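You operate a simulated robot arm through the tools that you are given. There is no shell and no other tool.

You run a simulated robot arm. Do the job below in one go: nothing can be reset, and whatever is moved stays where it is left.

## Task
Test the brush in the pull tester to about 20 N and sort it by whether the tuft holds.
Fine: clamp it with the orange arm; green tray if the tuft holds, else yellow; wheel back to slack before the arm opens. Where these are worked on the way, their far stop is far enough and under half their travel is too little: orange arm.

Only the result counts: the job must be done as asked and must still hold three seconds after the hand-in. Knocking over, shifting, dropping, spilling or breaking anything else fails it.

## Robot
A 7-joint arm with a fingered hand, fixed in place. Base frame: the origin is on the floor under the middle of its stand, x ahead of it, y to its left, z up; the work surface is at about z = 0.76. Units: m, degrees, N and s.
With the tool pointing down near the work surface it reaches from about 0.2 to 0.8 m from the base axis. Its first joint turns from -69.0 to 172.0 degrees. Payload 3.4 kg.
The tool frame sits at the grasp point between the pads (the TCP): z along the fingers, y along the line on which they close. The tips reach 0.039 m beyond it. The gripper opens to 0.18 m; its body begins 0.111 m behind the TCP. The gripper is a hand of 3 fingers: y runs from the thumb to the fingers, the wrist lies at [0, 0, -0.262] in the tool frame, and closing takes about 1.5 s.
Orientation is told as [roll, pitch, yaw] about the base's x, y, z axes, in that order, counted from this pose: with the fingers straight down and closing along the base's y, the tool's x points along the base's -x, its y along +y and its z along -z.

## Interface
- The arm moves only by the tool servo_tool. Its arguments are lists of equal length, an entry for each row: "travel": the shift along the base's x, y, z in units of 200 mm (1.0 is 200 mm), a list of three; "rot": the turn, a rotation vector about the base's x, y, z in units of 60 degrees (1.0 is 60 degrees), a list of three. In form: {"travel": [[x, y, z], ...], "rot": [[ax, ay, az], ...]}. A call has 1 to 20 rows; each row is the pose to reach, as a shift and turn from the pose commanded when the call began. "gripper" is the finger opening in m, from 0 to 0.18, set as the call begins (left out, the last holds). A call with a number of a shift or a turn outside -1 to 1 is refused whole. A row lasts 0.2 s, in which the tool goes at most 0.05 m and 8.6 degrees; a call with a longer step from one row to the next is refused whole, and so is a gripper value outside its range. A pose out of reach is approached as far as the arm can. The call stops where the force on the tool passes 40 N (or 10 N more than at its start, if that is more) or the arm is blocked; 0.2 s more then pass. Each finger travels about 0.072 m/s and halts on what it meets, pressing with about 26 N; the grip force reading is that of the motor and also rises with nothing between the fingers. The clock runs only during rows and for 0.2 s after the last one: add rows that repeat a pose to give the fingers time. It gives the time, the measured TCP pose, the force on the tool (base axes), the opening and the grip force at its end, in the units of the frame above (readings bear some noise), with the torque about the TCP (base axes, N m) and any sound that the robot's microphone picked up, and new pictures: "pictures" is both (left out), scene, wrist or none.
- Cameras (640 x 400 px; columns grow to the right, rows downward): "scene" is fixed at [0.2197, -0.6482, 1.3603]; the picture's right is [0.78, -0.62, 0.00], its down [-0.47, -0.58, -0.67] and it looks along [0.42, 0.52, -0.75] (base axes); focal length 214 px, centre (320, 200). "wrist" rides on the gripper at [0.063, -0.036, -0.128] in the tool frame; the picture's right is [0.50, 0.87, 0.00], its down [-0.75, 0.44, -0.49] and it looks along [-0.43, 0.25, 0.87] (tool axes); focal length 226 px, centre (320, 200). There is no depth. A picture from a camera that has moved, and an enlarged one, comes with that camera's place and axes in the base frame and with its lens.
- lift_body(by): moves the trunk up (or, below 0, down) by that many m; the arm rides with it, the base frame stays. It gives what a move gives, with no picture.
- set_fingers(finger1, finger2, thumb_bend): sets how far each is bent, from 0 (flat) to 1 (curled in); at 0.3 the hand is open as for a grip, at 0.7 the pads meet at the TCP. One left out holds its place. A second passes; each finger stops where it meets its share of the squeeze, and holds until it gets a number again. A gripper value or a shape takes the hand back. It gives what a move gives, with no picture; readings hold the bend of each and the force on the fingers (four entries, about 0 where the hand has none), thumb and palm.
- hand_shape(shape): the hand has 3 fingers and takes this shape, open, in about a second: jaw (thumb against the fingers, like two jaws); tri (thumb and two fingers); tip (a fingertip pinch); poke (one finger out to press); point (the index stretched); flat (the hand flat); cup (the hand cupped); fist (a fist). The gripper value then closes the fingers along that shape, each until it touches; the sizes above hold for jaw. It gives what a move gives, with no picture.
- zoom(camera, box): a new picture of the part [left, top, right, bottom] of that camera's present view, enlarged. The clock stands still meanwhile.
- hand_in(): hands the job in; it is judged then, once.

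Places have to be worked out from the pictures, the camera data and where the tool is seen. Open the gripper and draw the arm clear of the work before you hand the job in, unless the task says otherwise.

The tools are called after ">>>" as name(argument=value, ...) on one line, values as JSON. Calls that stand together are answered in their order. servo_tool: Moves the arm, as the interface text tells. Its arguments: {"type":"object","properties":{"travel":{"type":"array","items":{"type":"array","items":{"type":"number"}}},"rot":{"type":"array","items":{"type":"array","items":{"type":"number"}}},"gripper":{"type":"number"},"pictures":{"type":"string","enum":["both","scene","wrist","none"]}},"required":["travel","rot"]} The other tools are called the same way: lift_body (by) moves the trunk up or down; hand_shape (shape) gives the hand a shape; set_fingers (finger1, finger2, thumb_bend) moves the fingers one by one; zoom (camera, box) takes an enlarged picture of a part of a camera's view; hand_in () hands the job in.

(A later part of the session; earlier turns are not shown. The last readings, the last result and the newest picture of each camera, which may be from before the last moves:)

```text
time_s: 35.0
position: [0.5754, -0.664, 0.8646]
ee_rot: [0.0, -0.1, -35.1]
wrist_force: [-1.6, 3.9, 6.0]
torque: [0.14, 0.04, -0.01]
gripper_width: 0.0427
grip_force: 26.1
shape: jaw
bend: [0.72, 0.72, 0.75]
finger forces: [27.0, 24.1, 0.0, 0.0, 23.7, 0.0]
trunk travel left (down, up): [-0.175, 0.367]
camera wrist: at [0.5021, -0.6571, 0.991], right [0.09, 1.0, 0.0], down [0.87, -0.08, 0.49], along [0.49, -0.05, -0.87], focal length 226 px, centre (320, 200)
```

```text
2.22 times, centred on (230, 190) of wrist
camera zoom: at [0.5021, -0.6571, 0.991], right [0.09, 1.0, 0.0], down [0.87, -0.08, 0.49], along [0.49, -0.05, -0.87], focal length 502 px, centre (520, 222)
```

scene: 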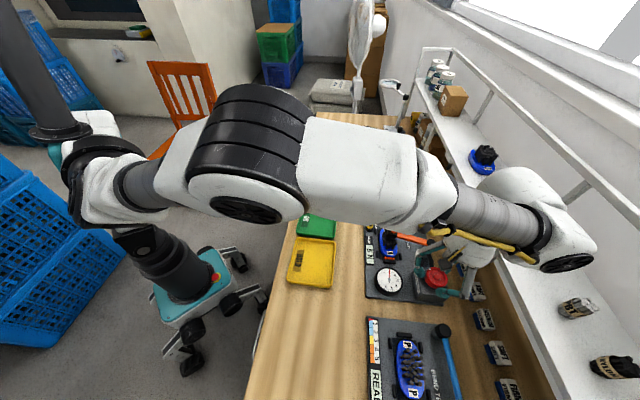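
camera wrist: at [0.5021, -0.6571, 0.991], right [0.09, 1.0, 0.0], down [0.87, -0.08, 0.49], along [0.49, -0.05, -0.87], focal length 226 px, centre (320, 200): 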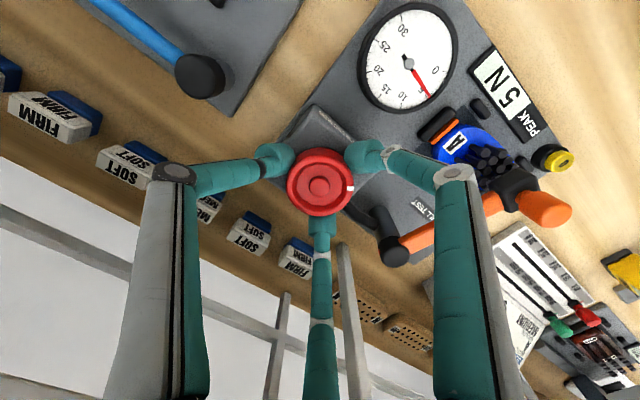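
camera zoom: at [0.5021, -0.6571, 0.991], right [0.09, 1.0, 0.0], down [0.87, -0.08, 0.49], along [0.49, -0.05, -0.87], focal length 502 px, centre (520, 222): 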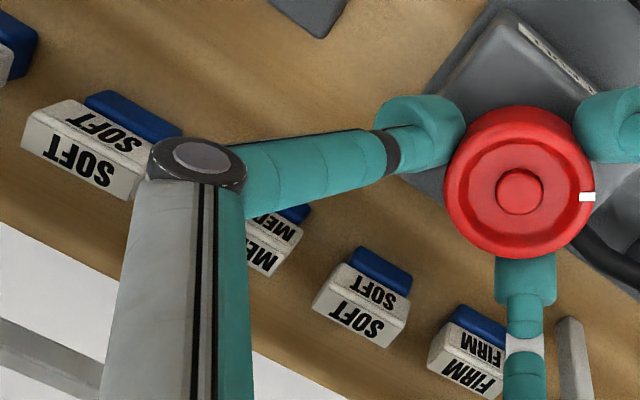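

5 N at yaw -35°, about 0.15 N per degree. The proximal finger links clear the shelf edge in any direction, so I keep turning clockwise, 30° more.

>>> servo_tool(travel=[[0, 0, 0], [0, 0, 0], [0, 0, 0], [0, 0, 0], [0, 0, 0], [0, 0, 0]], rot=[[0, 0, -0.1], [0, 0, -0.2], [0, 0, -0.3], [0, 0, -0.4], [0, 0, -0.5], [0, 0, -0.5]], pictures="both")

>>> zoom(camera="scene", box=[360, 240, 460, 310])

```text
time_s: 36.4
position: [0.5741, -0.6644, 0.8628]
ee_rot: [-0.1, -0.1, -65.1]
wrist_force: [3.6, 6.1, 2.2]
torque: [0.2, -0.12, 0.02]
gripper_width: 0.0422
grip_force: 26.1
shape: jaw
bend: [0.72, 0.72, 0.75]
finger forces: [28.3, 25.2, 0.0, 0.0, 22.8, 0.1]
trunk travel left (down, up): [-0.175, 0.367]
camera wrist: at [0.5148, -0.622, 0.9913], right [0.57, 0.82, 0.0], down [0.71, -0.5, 0.49], along [0.4, -0.29, -0.87], focal length 226 px, centre (320, 200)
```

scene: 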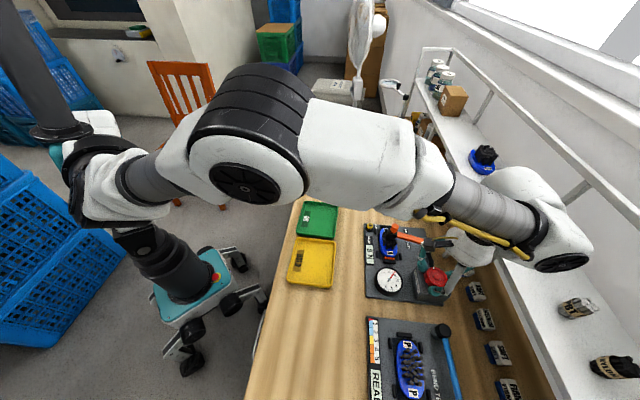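
wrist: 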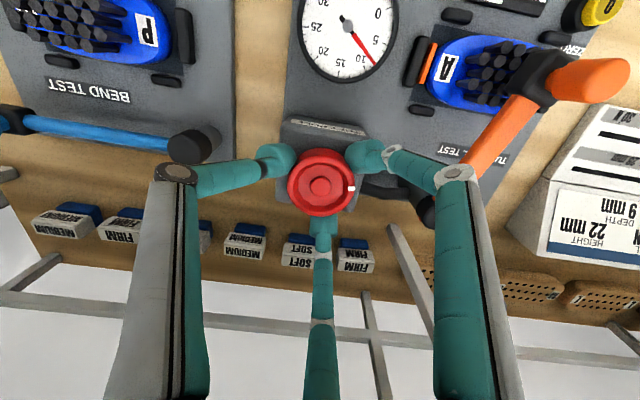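

```text
5.71 times, centred on (410, 275) of scene
camera zoom: at [0.2197, -0.6482, 1.3603], right [0.78, -0.62, 0.0], down [-0.47, -0.58, -0.67], along [0.42, 0.52, -0.75], focal length 1226 px, centre (-194, -229)
```

zoom: 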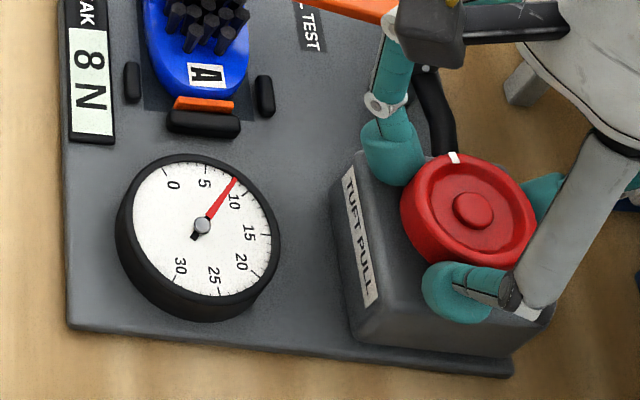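

8 N at yaw -65°, no slip (the white mark stays put relative to the fingers). I continue by 36°.

>>> servo_tool(travel=[[0, 0, 0], [0, 0, 0], [0, 0, 0], [0, 0, 0], [0, 0, 0], [0, 0, 0], [0, 0, 0]], rot=[[0, 0, -0.1], [0, 0, -0.2], [0, 0, -0.3], [0, 0, -0.4], [0, 0, -0.5], [0, 0, -0.6], [0, 0, -0.6]], pictures="both")

>>> zoom(camera="scene", box=[360, 240, 460, 310])

```text
time_s: 38.0
position: [0.5744, -0.6641, 0.8632]
ee_rot: [-0.1, -0.3, -101.1]
wrist_force: [5.2, 3.9, 2.7]
torque: [0.2, -0.17, 0.04]
gripper_width: 0.0424
grip_force: 25.7
shape: jaw
bend: [0.72, 0.72, 0.75]
finger forces: [28.4, 23.4, 0.1, 0.1, 23.2, 0.1]
trunk travel left (down, up): [-0.175, 0.367]
camera wrist: at [0.5513, -0.595, 0.9912], right [0.95, 0.32, 0.0], down [0.28, -0.82, 0.5], along [0.16, -0.47, -0.87], focal length 226 px, centre (320, 200)
```

scene: 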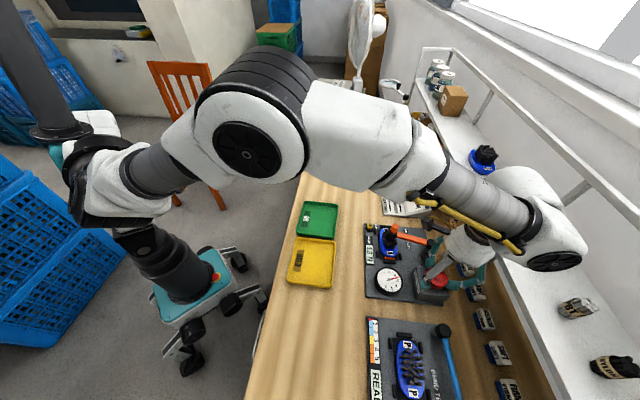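
wrist: 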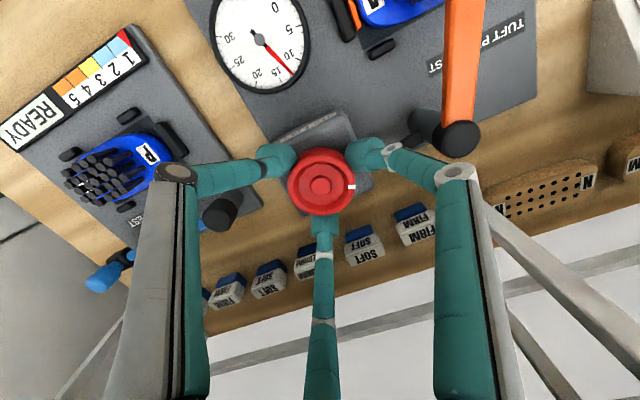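

```text
5.71 times, centred on (410, 275) of scene
camera zoom: at [0.2197, -0.6482, 1.3603], right [0.78, -0.62, 0.0], down [-0.47, -0.58, -0.67], along [0.42, 0.52, -0.75], focal length 1226 px, centre (-194, -229)
```

zoom: 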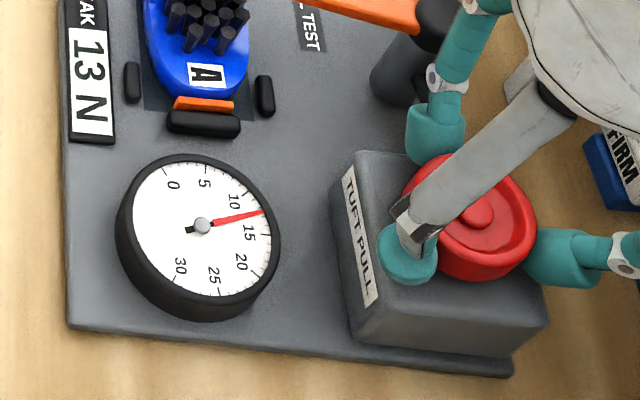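

13 N at yaw -101°, tuft still holding. I continue by 30°.

>>> servo_tool(travel=[[0, 0, 0], [0, 0, 0], [0, 0, 0], [0, 0, 0], [0, 0, 0], [0, 0, 0]], rot=[[0, 0, -0.1], [0, 0, -0.2], [0, 0, -0.3], [0, 0, -0.4], [0, 0, -0.5], [0, 0, -0.5]], pictures="both")

>>> zoom(camera="scene", box=[360, 240, 460, 310])

```text
time_s: 39.4
position: [0.5746, -0.663, 0.8633]
ee_rot: [-0.1, -0.4, -131.1]
wrist_force: [4.2, 4.2, 1.5]
torque: [0.16, -0.13, 0.0]
gripper_width: 0.0423
grip_force: 25.9
shape: jaw
bend: [0.72, 0.72, 0.75]
finger forces: [28.4, 22.7, 0.0, 0.0, 26.3, 0.0]
trunk travel left (down, up): [-0.175, 0.367]
camera wrist: at [0.5895, -0.5931, 0.9913], right [0.98, -0.19, 0.0], down [-0.16, -0.85, 0.5], along [-0.1, -0.49, -0.87], focal length 226 px, centre (320, 200)
```

scene: 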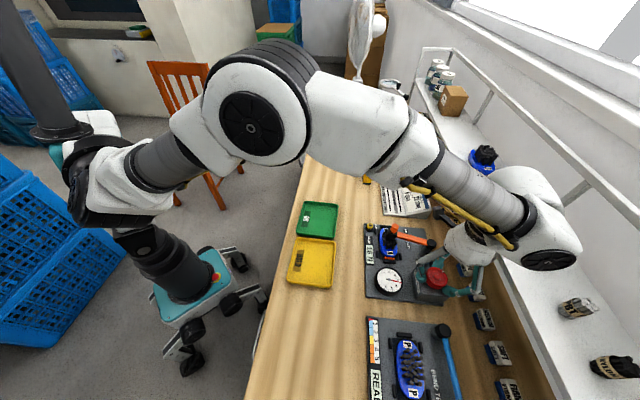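
wrist: 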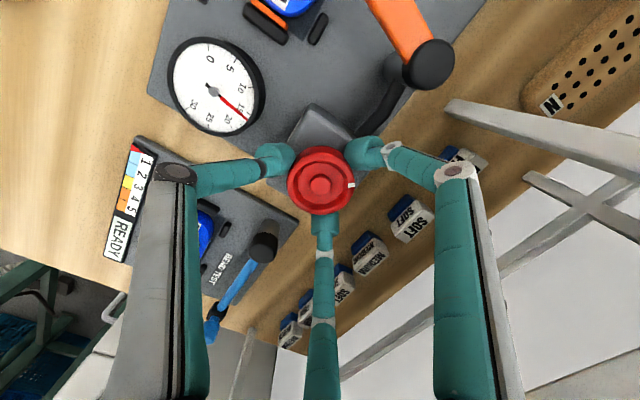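

```text
5.71 times, centred on (410, 275) of scene
camera zoom: at [0.2197, -0.6482, 1.3603], right [0.78, -0.62, 0.0], down [-0.47, -0.58, -0.67], along [0.42, 0.52, -0.75], focal length 1226 px, centre (-194, -229)
```

zoom: 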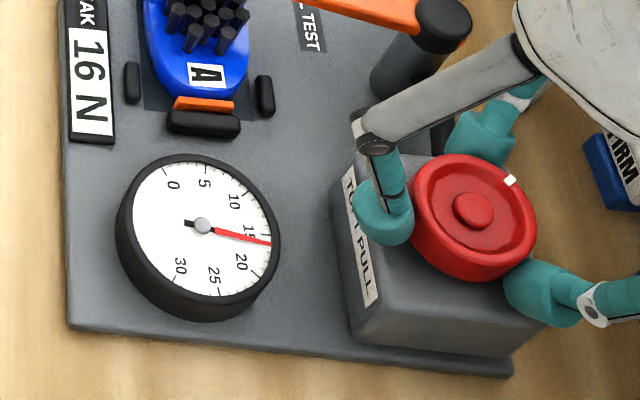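

16 N and still holding. I add 20° more.

>>> servo_tool(travel=[[0, 0, 0], [0, 0, 0], [0, 0, 0], [0, 0, 0], [0, 0, 0]], rot=[[0, 0, -0.085], [0, 0, -0.17], [0, 0, -0.25], [0, 0, -0.334], [0, 0, -0.334]], pictures="scene")

>>> zoom(camera="scene", box=[360, 240, 460, 310])

```text
time_s: 40.3
position: [0.5654, -0.6851, 0.8596]
ee_rot: [-1.4, 1.6, -146.8]
wrist_force: [2.7, 43.4, 7.9]
torque: [1.61, 0.22, 0.4]
gripper_width: 0.0399
grip_force: 25.9
shape: jaw
bend: [0.71, 0.75, 0.75]
finger forces: [44.8, 12.9, 0.0, 0.0, 33.1, 0.1]
out of reach, approached as far as the arm can: row 2, 3, 4
trunk travel left (down, up): [-0.175, 0.367]
stopped in row 4: the force on the tool passed its limit at 54 N (the readings are from after the stop); the commanded pose is now the measured one
```

scene: 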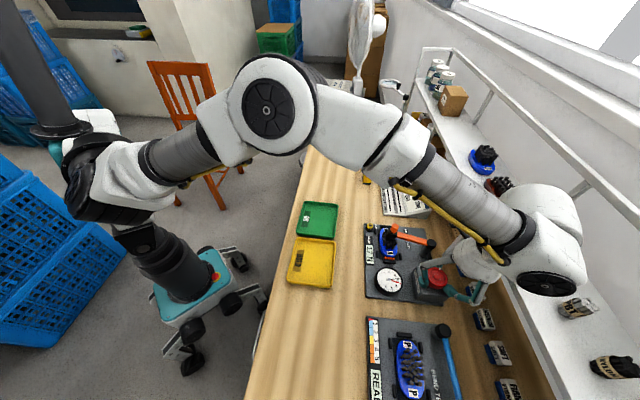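

```text
5.71 times, centred on (410, 275) of scene
camera zoom: at [0.2197, -0.6482, 1.3603], right [0.78, -0.62, 0.0], down [-0.47, -0.58, -0.67], along [0.42, 0.52, -0.75], focal length 1226 px, centre (-194, -229)
```

zoom: 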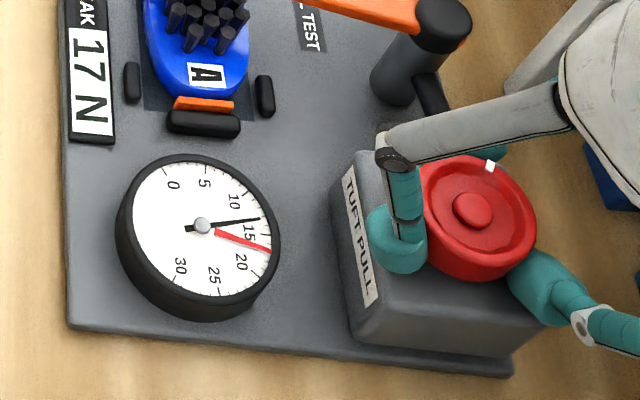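

The arm ran into its turning limit near yaw -146° and got pushed sideways; the red needle (peak hand) shows 17 N while the black needle fell to about 13 N. I open the hand right away and recentre it over the wheel.

>>> servo_tool(travel=[[0.0, 0.02, 0.0], [0.03, 0.07, 0.01], [0.045, 0.105, 0.015], [0.045, 0.105, 0.015]], rot=[[0, 0, 0], [0.02, -0.02, 0.1], [0.02, -0.027, 0.2], [0.02, -0.027, 0.2]], gripper=0.09, pictures="both")

>>> zoom(camera="scene", box=[360, 240, 460, 310])

```text
time_s: 41.3
position: [0.5706, -0.6669, 0.8622]
ee_rot: [-0.6, 2.8, -134.9]
wrist_force: [0.1, 0.8, 0.7]
torque: [0.01, 0.05, -0.02]
gripper_width: 0.09
grip_force: 0.0
shape: jaw
bend: [0.71, 0.71, 0.72]
finger forces: [0.0, 0.0, 0.1, 0.0, 0.1, 0.0]
trunk travel left (down, up): [-0.175, 0.367]
camera wrist: at [0.5855, -0.6035, 0.9941], right [0.97, -0.26, 0.02], down [-0.24, -0.86, 0.45], along [-0.1, -0.44, -0.89], focal length 226 px, centre (320, 200)
```

scene: 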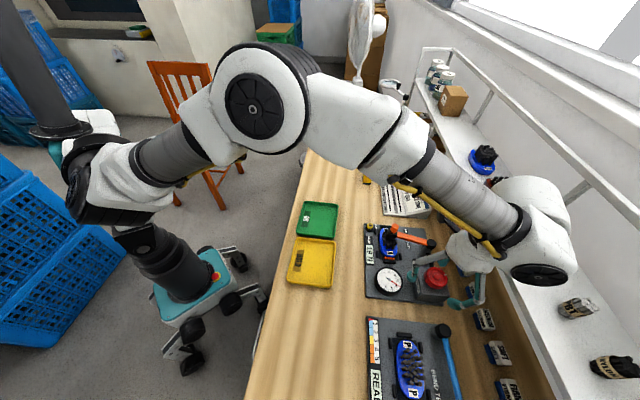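
wrist: 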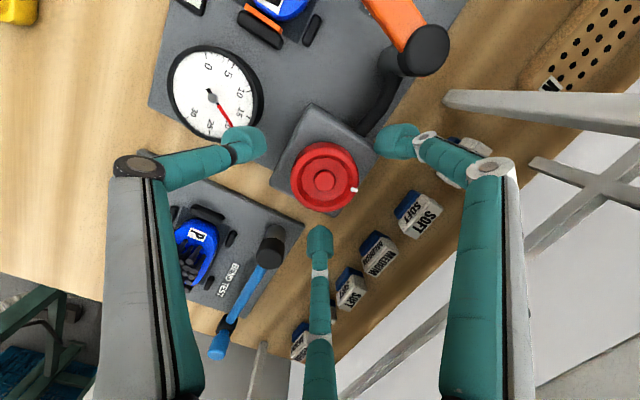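

```text
5.71 times, centred on (410, 275) of scene
camera zoom: at [0.2197, -0.6482, 1.3603], right [0.78, -0.62, 0.0], down [-0.47, -0.58, -0.67], along [0.42, 0.52, -0.75], focal length 1226 px, centre (-194, -229)
```

zoom: 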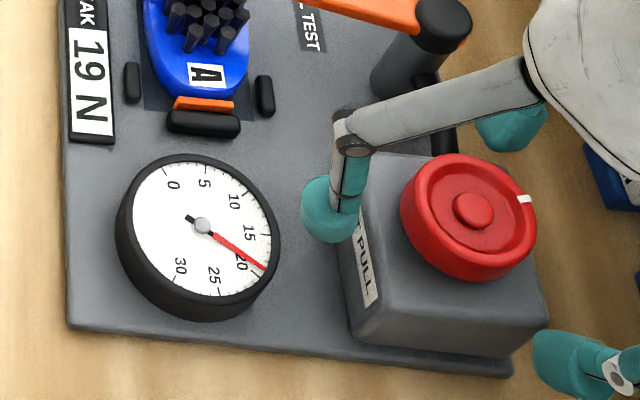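

Releasing let the wheel settle at 19 N (live hand under the red peak hand, display 19 N), and it stays there by itself. To reach 20 N I turn the open hand back by 40° around the wheel for a fresh grip away from the joint limit.

>>> servo_tool(travel=[[0.004, 0.002, 0.005], [0.008, 0.005, 0.009], [0.012, 0.008, 0.009], [0.017, 0.01, 0.009], [0.017, 0.01, 0.009], [0.017, 0.01, 0.009], [0.017, 0.01, 0.009]], rot=[[-0.008, 0.002, 0.11], [-0.016, 0.004, 0.22], [-0.024, 0.005, 0.33], [-0.032, 0.007, 0.44], [-0.04, 0.009, 0.55], [-0.0475, 0.0107, 0.665], [-0.0475, 0.0107, 0.665]], pictures="both")

>>> zoom(camera="scene", box=[360, 240, 460, 310])

>>> zoom(camera="wrist", box=[220, 80, 420, 240])

```text
time_s: 42.9
position: [0.5756, -0.6692, 0.8623]
ee_rot: [-0.3, 0.2, -94.9]
wrist_force: [0.4, 0.0, 0.1]
torque: [-0.03, 0.01, -0.03]
gripper_width: 0.09
grip_force: 0.1
shape: jaw
bend: [0.71, 0.71, 0.72]
finger forces: [0.1, 0.0, 0.0, 0.0, 0.0, 0.0]
trunk travel left (down, up): [-0.175, 0.367]
camera wrist: at [0.5454, -0.6037, 0.9908], right [0.91, 0.42, 0.0], down [0.37, -0.79, 0.49], along [0.21, -0.44, -0.87], focal length 226 px, centre (320, 200)
```

scene: 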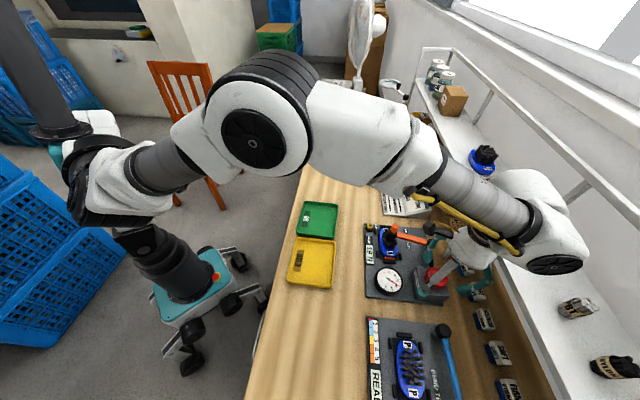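
wrist: 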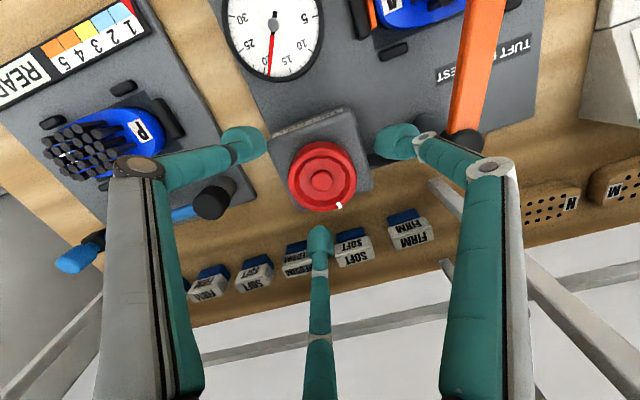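

```text
5.71 times, centred on (410, 275) of scene
camera zoom: at [0.2197, -0.6482, 1.3603], right [0.78, -0.62, 0.0], down [-0.47, -0.58, -0.67], along [0.42, 0.52, -0.75], focal length 1226 px, centre (-194, -229)
```

zoom: 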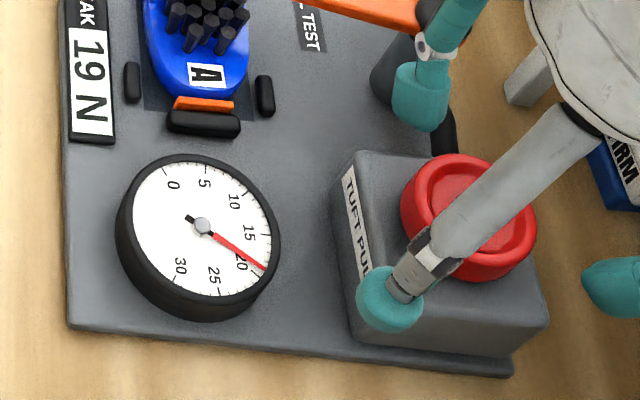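

```text
2.50 times, centred on (320, 160) of wrist
camera zoom: at [0.5454, -0.6037, 0.9908], right [0.91, 0.42, 0.0], down [0.37, -0.79, 0.49], along [0.21, -0.44, -0.87], focal length 565 px, centre (320, 300)
```

zoom: 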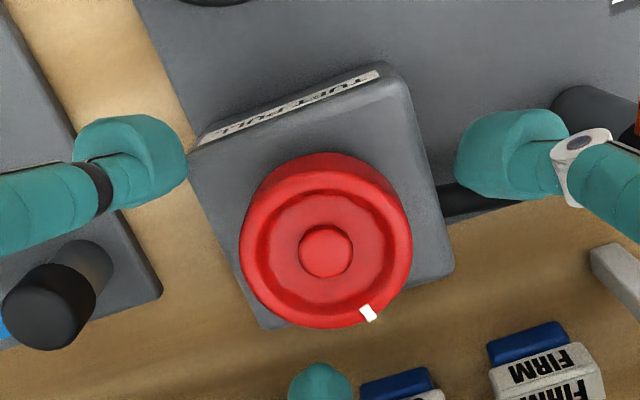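

The 19 N holds with the hand off. I recentre by 4 mm and grip the wheel again.

>>> servo_tool(travel=[[0, 0.011, 0.004], [0, 0.022, 0.006], [0, 0.022, 0.006]], rot=[[0, 0, 0], [0, 0, 0], [0, 0, 0]], pictures="none")

>>> servo_tool(travel=[[0, 0, 0], [0, 0, 0], [0, 0, 0], [0, 0, 0], [0, 0, 0], [0, 0, 0]], rot=[[0, 0, 0], [0, 0, 0], [0, 0, 0], [0, 0, 0], [0, 0, 0], [0, 0, 0]], gripper=0.03, pictures="both")

>>> zoom(camera="scene", box=[360, 240, 460, 310])

```text
time_s: 43.7
position: [0.5756, -0.6668, 0.8627]
ee_rot: [-0.2, 0.2, -95.2]
wrist_force: [-0.7, 0.0, 0.8]
torque: [0.04, 0.02, 0.02]
gripper_width: 0.0896
grip_force: 0.1
shape: jaw
bend: [0.71, 0.71, 0.72]
finger forces: [0.0, 0.0, 0.0, 0.1, 0.0, 0.0]
trunk travel left (down, up): [-0.175, 0.367]
```

```text
time_s: 45.1
position: [0.5758, -0.6684, 0.8598]
ee_rot: [-0.2, 0.3, -95.2]
wrist_force: [-0.6, -2.2, -1.6]
torque: [-0.08, -0.03, 0.0]
gripper_width: 0.0422
grip_force: 25.9
shape: jaw
bend: [0.72, 0.72, 0.75]
finger forces: [23.5, 24.3, 0.0, 0.1, 23.8, 0.1]
trunk travel left (down, up): [-0.175, 0.367]
camera wrist: at [0.5452, -0.6037, 0.9892], right [0.91, 0.42, 0.0], down [0.37, -0.79, 0.49], along [0.2, -0.44, -0.87], focal length 226 px, centre (320, 200)
```

scene: 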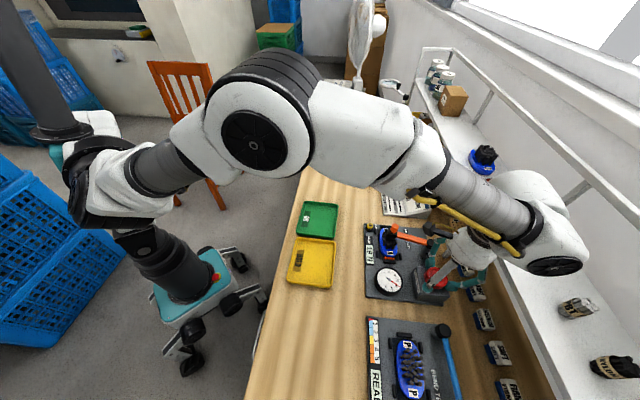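
wrist: 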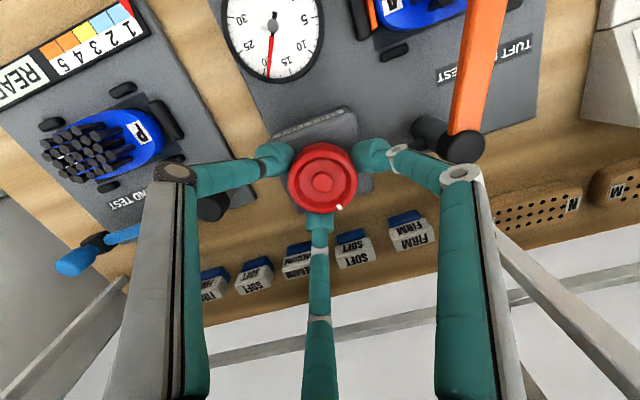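

```text
5.71 times, centred on (410, 275) of scene
camera zoom: at [0.2197, -0.6482, 1.3603], right [0.78, -0.62, 0.0], down [-0.47, -0.58, -0.67], along [0.42, 0.52, -0.75], focal length 1226 px, centre (-194, -229)
```

zoom: 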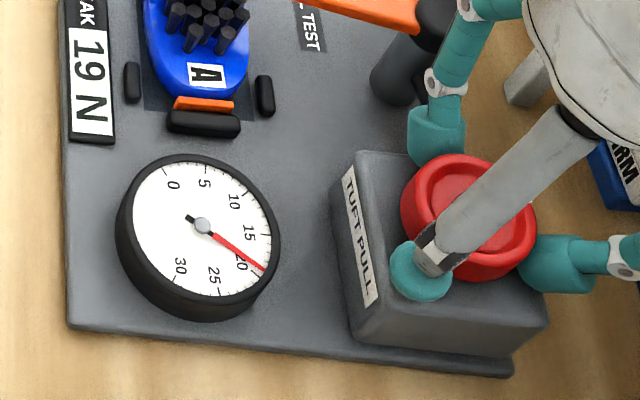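

Gripped evenly again and still 19 N. I turn 7° further clockwise.

>>> servo_tool(travel=[[0, 0, 0], [0, 0, 0], [0, 0, 0]], rot=[[0, 0, -0.06], [0, 0, -0.117], [0, 0, -0.117]], pictures="scene")

>>> zoom(camera="scene", box=[360, 240, 420, 310])

>>> zoom(camera="scene", box=[360, 215, 460, 265])

```text
time_s: 45.9
position: [0.5753, -0.6684, 0.8611]
ee_rot: [-0.3, 0.4, -102.2]
wrist_force: [-3.2, -3.4, -0.5]
torque: [-0.08, 0.11, 0.04]
gripper_width: 0.0425
grip_force: 26.1
shape: jaw
bend: [0.72, 0.72, 0.74]
finger forces: [23.2, 23.9, 0.1, 0.0, 25.9, 0.0]
trunk travel left (down, up): [-0.175, 0.367]
```

scene: 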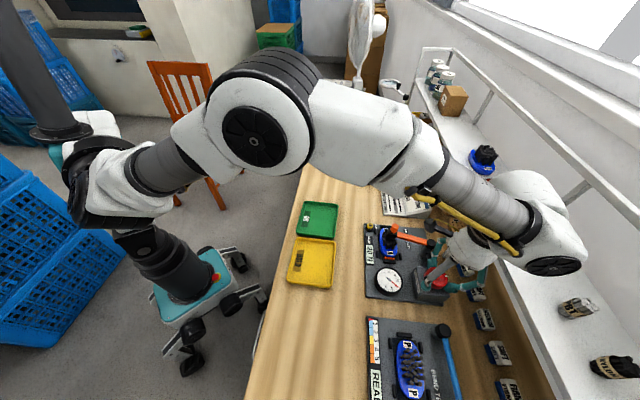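

```text
5.71 times, centred on (390, 275) of scene
camera zoom: at [0.2197, -0.6482, 1.3603], right [0.78, -0.62, 0.0], down [-0.47, -0.58, -0.67], along [0.42, 0.52, -0.75], focal length 1226 px, centre (-80, -229)
```

zoom: 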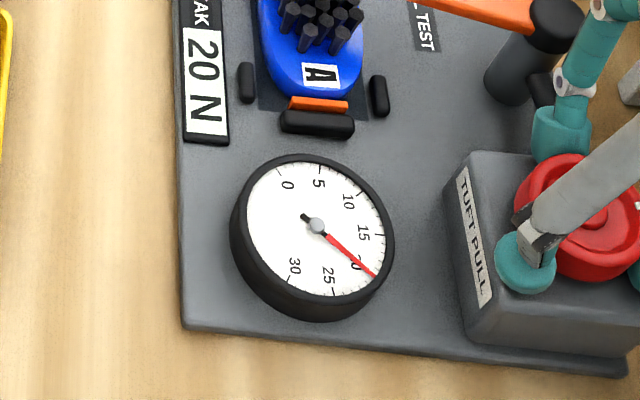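

```text
6.40 times, centred on (410, 240) of scene
camera zoom: at [0.2197, -0.6482, 1.3603], right [0.78, -0.62, 0.0], down [-0.47, -0.58, -0.67], along [0.42, 0.52, -0.75], focal length 1373 px, centre (-256, -56)
```

zoom: 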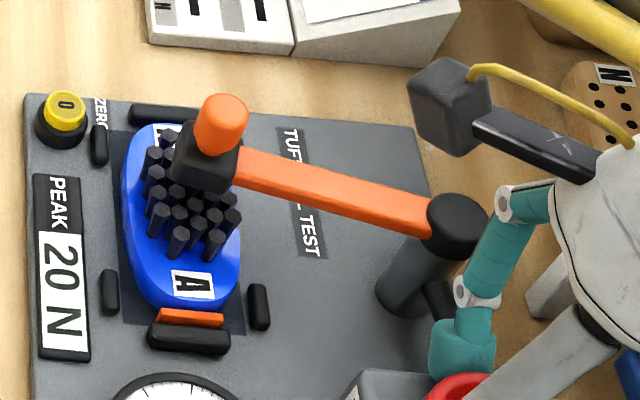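

Display and needle are at 20 N. I hold for a second to see whether the tuft keeps the load or lets go.

>>> servo_tool(travel=[[0, 0, 0], [0, 0, 0], [0, 0, 0], [0, 0, 0], [0, 0, 0], [0, 0, 0]], rot=[[0, 0, 0], [0, 0, 0], [0, 0, 0], [0, 0, 0], [0, 0, 0], [0, 0, 0]], pictures="scene")

>>> zoom(camera="scene", box=[370, 260, 410, 300])

>>> zoom(camera="scene", box=[365, 218, 420, 265])

```text
time_s: 47.3
position: [0.5765, -0.6691, 0.8612]
ee_rot: [-0.3, 0.4, -102.0]
wrist_force: [-4.5, -2.6, -1.9]
torque: [-0.07, 0.2, -0.01]
gripper_width: 0.0424
grip_force: 26.4
shape: jaw
bend: [0.72, 0.72, 0.74]
finger forces: [23.1, 23.9, 0.1, 0.0, 27.1, 0.0]
trunk travel left (down, up): [-0.175, 0.367]
```

scene: 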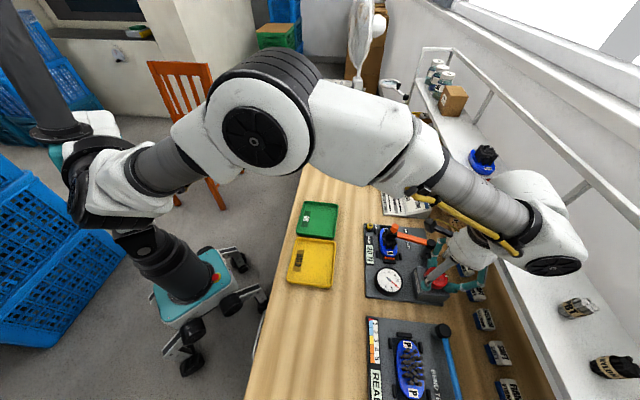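

```text
10.00 times, centred on (390, 280) of scene
camera zoom: at [0.2197, -0.6482, 1.3603], right [0.78, -0.62, 0.0], down [-0.47, -0.58, -0.67], along [0.42, 0.52, -0.75], focal length 2145 px, centre (-380, -600)
```

zoom: 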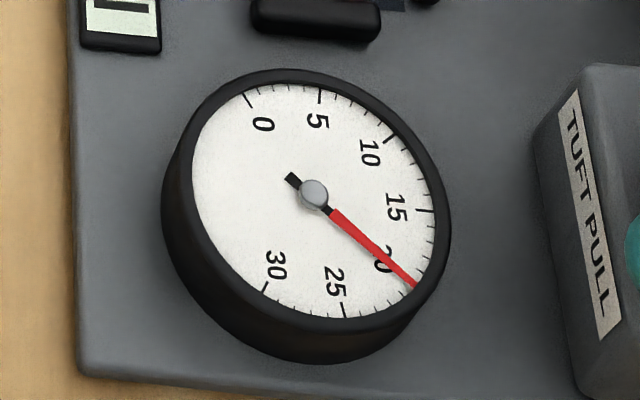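

```text
8.51 times, centred on (392, 242) of scene
camera zoom: at [0.2197, -0.6482, 1.3603], right [0.78, -0.62, 0.0], down [-0.47, -0.58, -0.67], along [0.42, 0.52, -0.75], focal length 1825 px, centre (-297, -153)
```

zoom: 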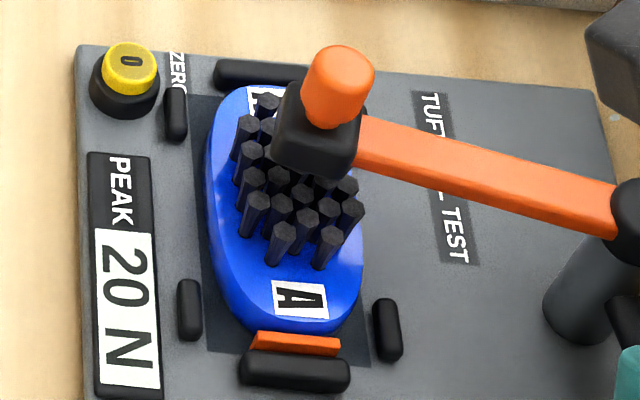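

The tuft holds a steady 20 N (live hand under the peak hand, no loss), so this brush is a green-tray one. Now I unwind the wheel counter-clockwise.

>>> servo_tool(travel=[[0, 0, 0], [0, 0, 0], [0, 0, 0], [0, 0, 0], [0, 0, 0], [0, 0, 0], [0, 0, 0], [0, 0, 0], [0, 0, 0]], rot=[[0, 0, 0.11], [0, 0, 0.22], [0, 0, 0.33], [0, 0, 0.44], [0, 0, 0.55], [0, 0, 0.66], [0, 0, 0.77], [0, 0, 0.88], [0, 0, 0.88]], pictures="scene")

>>> zoom(camera="scene", box=[360, 235, 460, 310])

```text
time_s: 49.3
position: [0.5775, -0.6681, 0.8604]
ee_rot: [-0.1, 0.4, -49.2]
wrist_force: [6.3, 4.5, -3.8]
torque: [0.12, -0.25, -0.06]
gripper_width: 0.0409
grip_force: 26.2
shape: jaw
bend: [0.72, 0.72, 0.75]
finger forces: [26.9, 28.8, 0.0, 0.0, 21.9, 0.0]
trunk travel left (down, up): [-0.175, 0.367]
```

scene: 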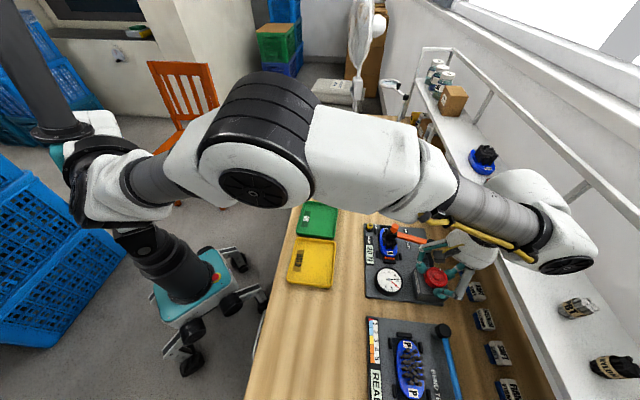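

```text
5.33 times, centred on (410, 272) of scene
camera zoom: at [0.2197, -0.6482, 1.3603], right [0.78, -0.62, 0.0], down [-0.47, -0.58, -0.67], along [0.42, 0.52, -0.75], focal length 1144 px, centre (-160, -187)
```

zoom: 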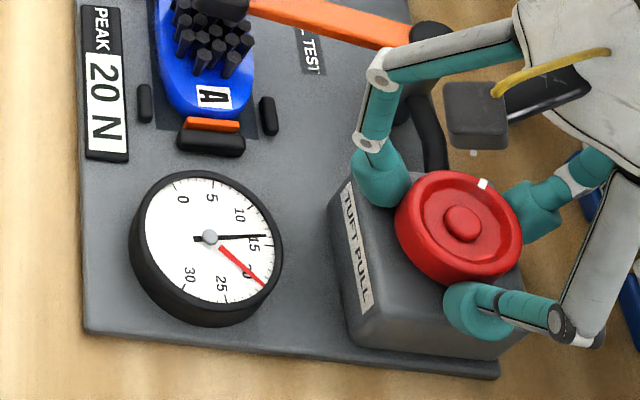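

The black live hand is down to about 13.5 N while the red peak hand stays at 20. I continue unwinding.

>>> servo_tool(travel=[[0, 0, 0], [0, 0, 0], [0, 0, 0], [0, 0, 0], [0, 0, 0], [0, 0, 0], [0, 0, 0], [0, 0, 0], [0, 0, 0]], rot=[[0, 0, 0.11], [0, 0, 0.22], [0, 0, 0.33], [0, 0, 0.44], [0, 0, 0.55], [0, 0, 0.66], [0, 0, 0.77], [0, 0, 0.88], [0, 0, 0.88]], pictures="scene")

>>> zoom(camera="scene", box=[360, 235, 460, 310])

```text
time_s: 51.3
position: [0.5766, -0.6683, 0.8616]
ee_rot: [-0.2, 0.4, 3.6]
wrist_force: [7.1, 9.4, -3.1]
torque: [0.33, -0.33, -0.06]
gripper_width: 0.0407
grip_force: 25.8
shape: jaw
bend: [0.72, 0.71, 0.75]
finger forces: [23.6, 30.4, 0.1, 0.0, 21.1, 0.0]
trunk travel left (down, up): [-0.175, 0.367]
```

scene: 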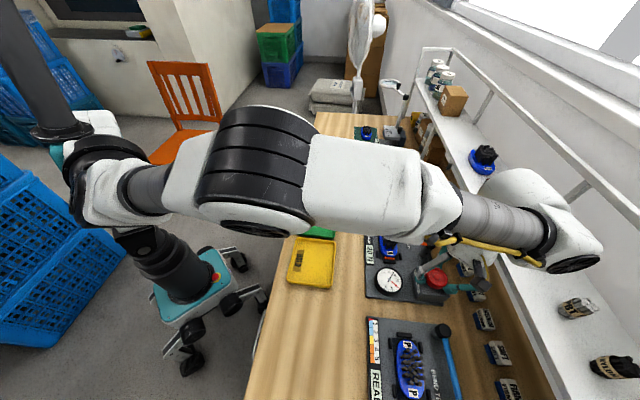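

```text
5.33 times, centred on (410, 272) of scene
camera zoom: at [0.2197, -0.6482, 1.3603], right [0.78, -0.62, 0.0], down [-0.47, -0.58, -0.67], along [0.42, 0.52, -0.75], focal length 1144 px, centre (-160, -187)
```

zoom: 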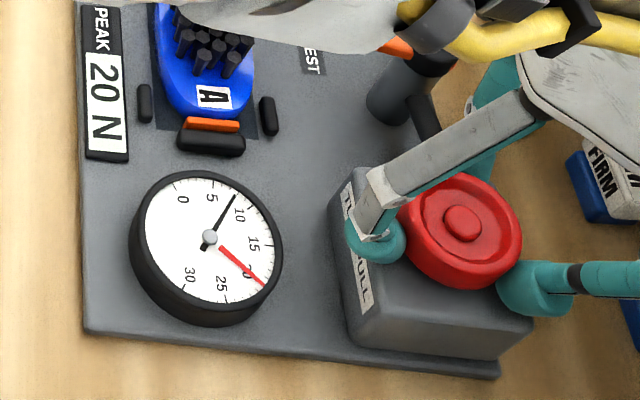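

Live force about 8 N. I continue unwinding, easing the hand 3–4 mm back to the wheel's centre.

>>> servo_tool(travel=[[0, 0.005, 0], [0, 0.01, 0], [0, 0.015, 0], [0, 0.018, 0], [0, 0.018, 0], [0, 0.018, 0], [0, 0.018, 0], [0, 0.018, 0]], rot=[[0, 0, 0.11], [0, 0, 0.22], [0, 0, 0.33], [0, 0, 0.44], [0, 0, 0.55], [0, 0, 0.66], [0, 0, 0.77], [0, 0, 0.77]], pictures="both")

>>> zoom(camera="scene", box=[360, 235, 460, 310])

```text
time_s: 53.1
position: [0.5751, -0.6631, 0.8594]
ee_rot: [-0.1, 0.3, 49.8]
wrist_force: [4.6, -1.9, 3.7]
torque: [-0.09, -0.27, -0.02]
gripper_width: 0.0421
grip_force: 25.8
shape: jaw
bend: [0.72, 0.72, 0.75]
finger forces: [22.7, 25.6, 0.0, 0.1, 29.0, 0.0]
trunk travel left (down, up): [-0.175, 0.367]
camera wrist: at [0.5626, -0.7345, 0.9887], right [-0.98, 0.18, 0.0], down [0.16, 0.86, 0.49], along [0.09, 0.48, -0.87], focal length 226 px, centre (320, 200)
```

scene: 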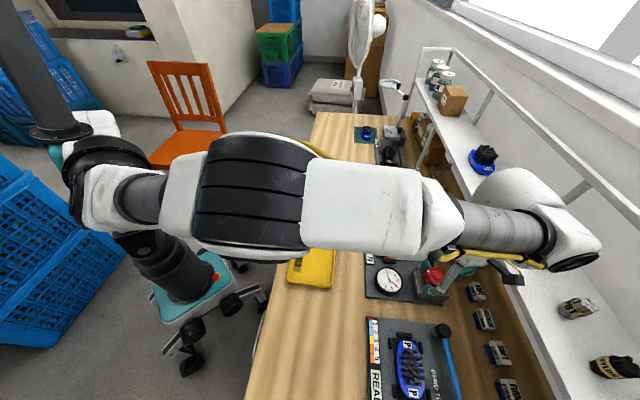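
wrist: 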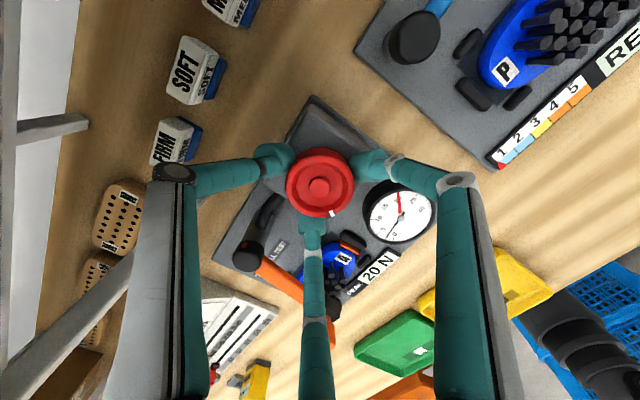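

```text
5.33 times, centred on (410, 272) of scene
camera zoom: at [0.2197, -0.6482, 1.3603], right [0.78, -0.62, 0.0], down [-0.47, -0.58, -0.67], along [0.42, 0.52, -0.75], focal length 1144 px, centre (-160, -187)
```

zoom: 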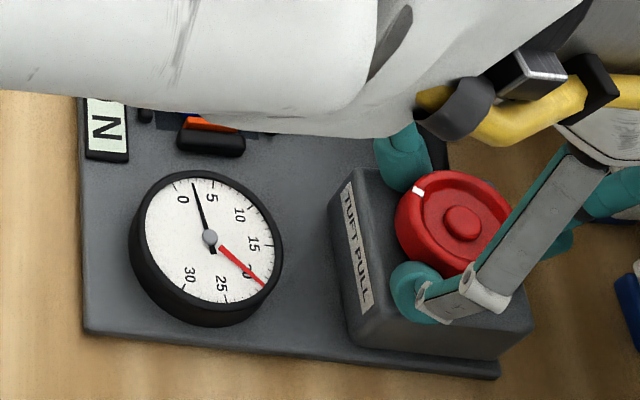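

Live force about 2 N; the white mark is roughly 30° short of its starting place. I continue 20° and look again.

>>> servo_tool(travel=[[0, 0, 0], [0, 0, 0], [0, 0, 0], [0, 0, 0], [0, 0, 0]], rot=[[0, 0, 0.085], [0, 0, 0.17], [0, 0, 0.25], [0, 0, 0.334], [0, 0, 0.334]], pictures="scene")

>>> zoom(camera="scene", box=[360, 235, 460, 310])

```text
time_s: 54.3
position: [0.576, -0.6635, 0.8597]
ee_rot: [0.0, 0.3, 69.8]
wrist_force: [3.1, 4.1, 0.9]
torque: [0.25, -0.22, 0.01]
gripper_width: 0.0415
grip_force: 26.5
shape: jaw
bend: [0.72, 0.72, 0.75]
finger forces: [22.9, 26.8, 0.0, 0.0, 27.1, 0.0]
trunk travel left (down, up): [-0.175, 0.367]
```

scene: 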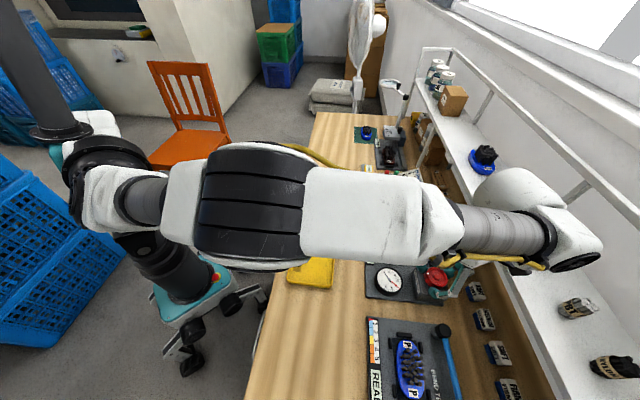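

```text
5.33 times, centred on (410, 272) of scene
camera zoom: at [0.2197, -0.6482, 1.3603], right [0.78, -0.62, 0.0], down [-0.47, -0.58, -0.67], along [0.42, 0.52, -0.75], focal length 1144 px, centre (-160, -187)
```

zoom: 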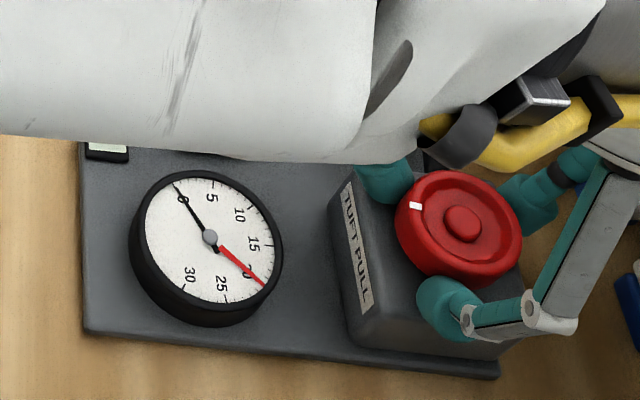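

Live hand is at 0 and the mark is nearly back at its starting place. I turn another 8° for full slack and then open the hand.

>>> servo_tool(travel=[[0, 0, 0], [0, 0, 0], [0, 0, 0]], rot=[[0, 0, 0.07], [0, 0, 0.13], [0, 0, 0.13]], pictures="none")

>>> servo_tool(travel=[[0, 0, 0], [0, 0, 0], [0, 0, 0], [0, 0, 0]], rot=[[0, 0, 0], [0, 0, 0], [0, 0, 0], [0, 0, 0]], gripper=0.085, pictures="both")

>>> zoom(camera="scene", box=[360, 235, 460, 310])

```text
time_s: 55.1
position: [0.5755, -0.6644, 0.859]
ee_rot: [0.0, 0.2, 77.6]
wrist_force: [0.6, 3.0, -1.0]
torque: [0.15, -0.09, 0.01]
gripper_width: 0.0418
grip_force: 26.2
shape: jaw
bend: [0.72, 0.72, 0.75]
finger forces: [23.7, 26.6, 0.0, 0.0, 26.2, 0.1]
trunk travel left (down, up): [-0.175, 0.367]
```

```text
time_s: 56.1
position: [0.5759, -0.665, 0.861]
ee_rot: [-0.2, 0.4, 77.5]
wrist_force: [-1.0, -0.2, -0.1]
torque: [0.01, -0.01, 0.02]
gripper_width: 0.0841
grip_force: 0.1
shape: jaw
bend: [0.71, 0.71, 0.73]
finger forces: [0.0, 0.1, 0.1, 0.1, 0.1, 0.0]
trunk travel left (down, up): [-0.175, 0.367]
camera wrist: at [0.5976, -0.733, 0.9892], right [-0.95, -0.3, 0.0], down [-0.26, 0.83, 0.49], along [-0.15, 0.47, -0.87], focal length 226 px, centre (320, 200)
```

scene: 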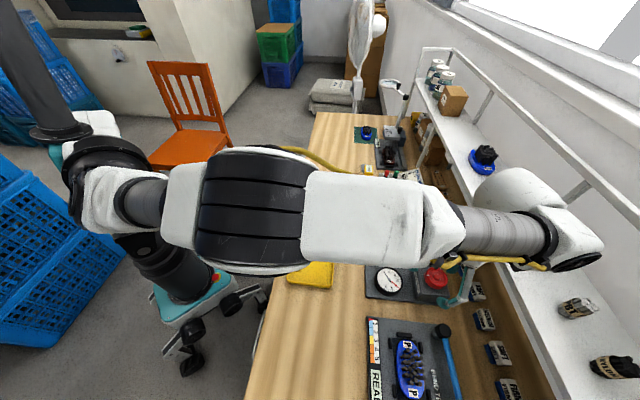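
wrist: 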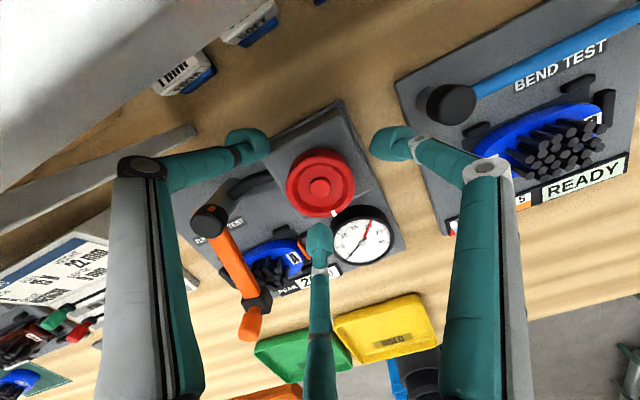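

```text
5.33 times, centred on (410, 272) of scene
camera zoom: at [0.2197, -0.6482, 1.3603], right [0.78, -0.62, 0.0], down [-0.47, -0.58, -0.67], along [0.42, 0.52, -0.75], focal length 1144 px, centre (-160, -187)
```

zoom: 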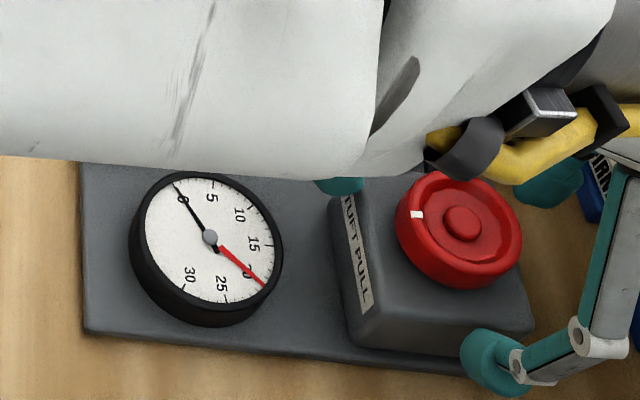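

Live force 0 and the wheel mark is exactly back at its starting position: slack. The load rose and fell along the same line, so the tuft held. I lift off, move inboard and turn back to yaw 36° for the lever.

>>> servo_tool(travel=[[0, 0, 0.2], [0, 0, 0.42], [0, 0, 0.65], [-0.08, 0.2, 0.7], [-0.15, 0.4, 0.7], [-0.23, 0.6, 0.7], [-0.3, 0.8, 0.7], [-0.38, 1.0, 0.7], [-0.38, 1.0, 0.7]], rot=[[0, 0, 0], [0, 0, 0], [0, 0, 0], [0, 0, -0.14], [0, 0, -0.28], [0, 0, -0.42], [0, 0, -0.56], [0, 0, -0.692], [0, 0, -0.692]], pictures="none")

>>> set_fingers(finger1=0.0, finger2=0.0, thumb_bend=0.3)

>>> zoom(camera="scene", box=[350, 200, 470, 310])

>>> zoom(camera="wrist", box=[0, 0, 640, 400])

```text
time_s: 58.1
position: [0.501, -0.4635, 1.0012]
ee_rot: [0.0, 0.4, 35.9]
wrist_force: [-0.1, -0.6, -0.7]
torque: [0.01, 0.03, 0.02]
gripper_width: 0.0847
grip_force: 0.1
shape: jaw
bend: [0.71, 0.71, 0.73]
finger forces: [0.0, 0.0, 0.0, 0.1, 0.0, 0.1]
trunk travel left (down, up): [-0.175, 0.367]
```

```text
time_s: 59.1
position: [0.5013, -0.4632, 1.0024]
ee_rot: [-0.1, 0.3, 36.0]
wrist_force: [-0.7, -0.9, 0.1]
torque: [-0.01, -0.04, -0.02]
gripper_width: 0.1898
grip_force: 0.0
shape: fingers
bend: [0.0, 0.0, 0.3]
finger forces: [0.1, 0.1, 0.0, 0.1, 0.1, 0.1]
trunk travel left (down, up): [-0.175, 0.367]
```

```text
3.64 times, centred on (410, 255) of scene
camera zoom: at [0.2197, -0.6482, 1.3603], right [0.78, -0.62, 0.0], down [-0.47, -0.58, -0.67], along [0.42, 0.52, -0.75], focal length 780 px, centre (-7, 0)
```

zoom: 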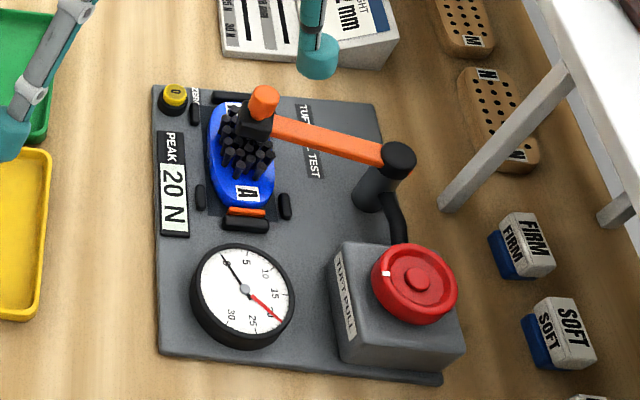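

```text
1.00 times, centred on (320, 200) of wrist (not enlarged: the box is as wide or as high as the picture)
camera zoom: at [0.4721, -0.5296, 1.1303], right [-0.91, 0.41, 0.0], down [0.36, 0.8, 0.49], along [0.2, 0.45, -0.87], focal length 226 px, centre (320, 200)
```

zoom: 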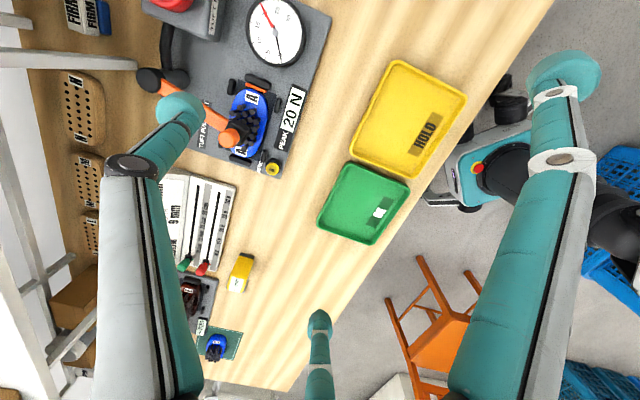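

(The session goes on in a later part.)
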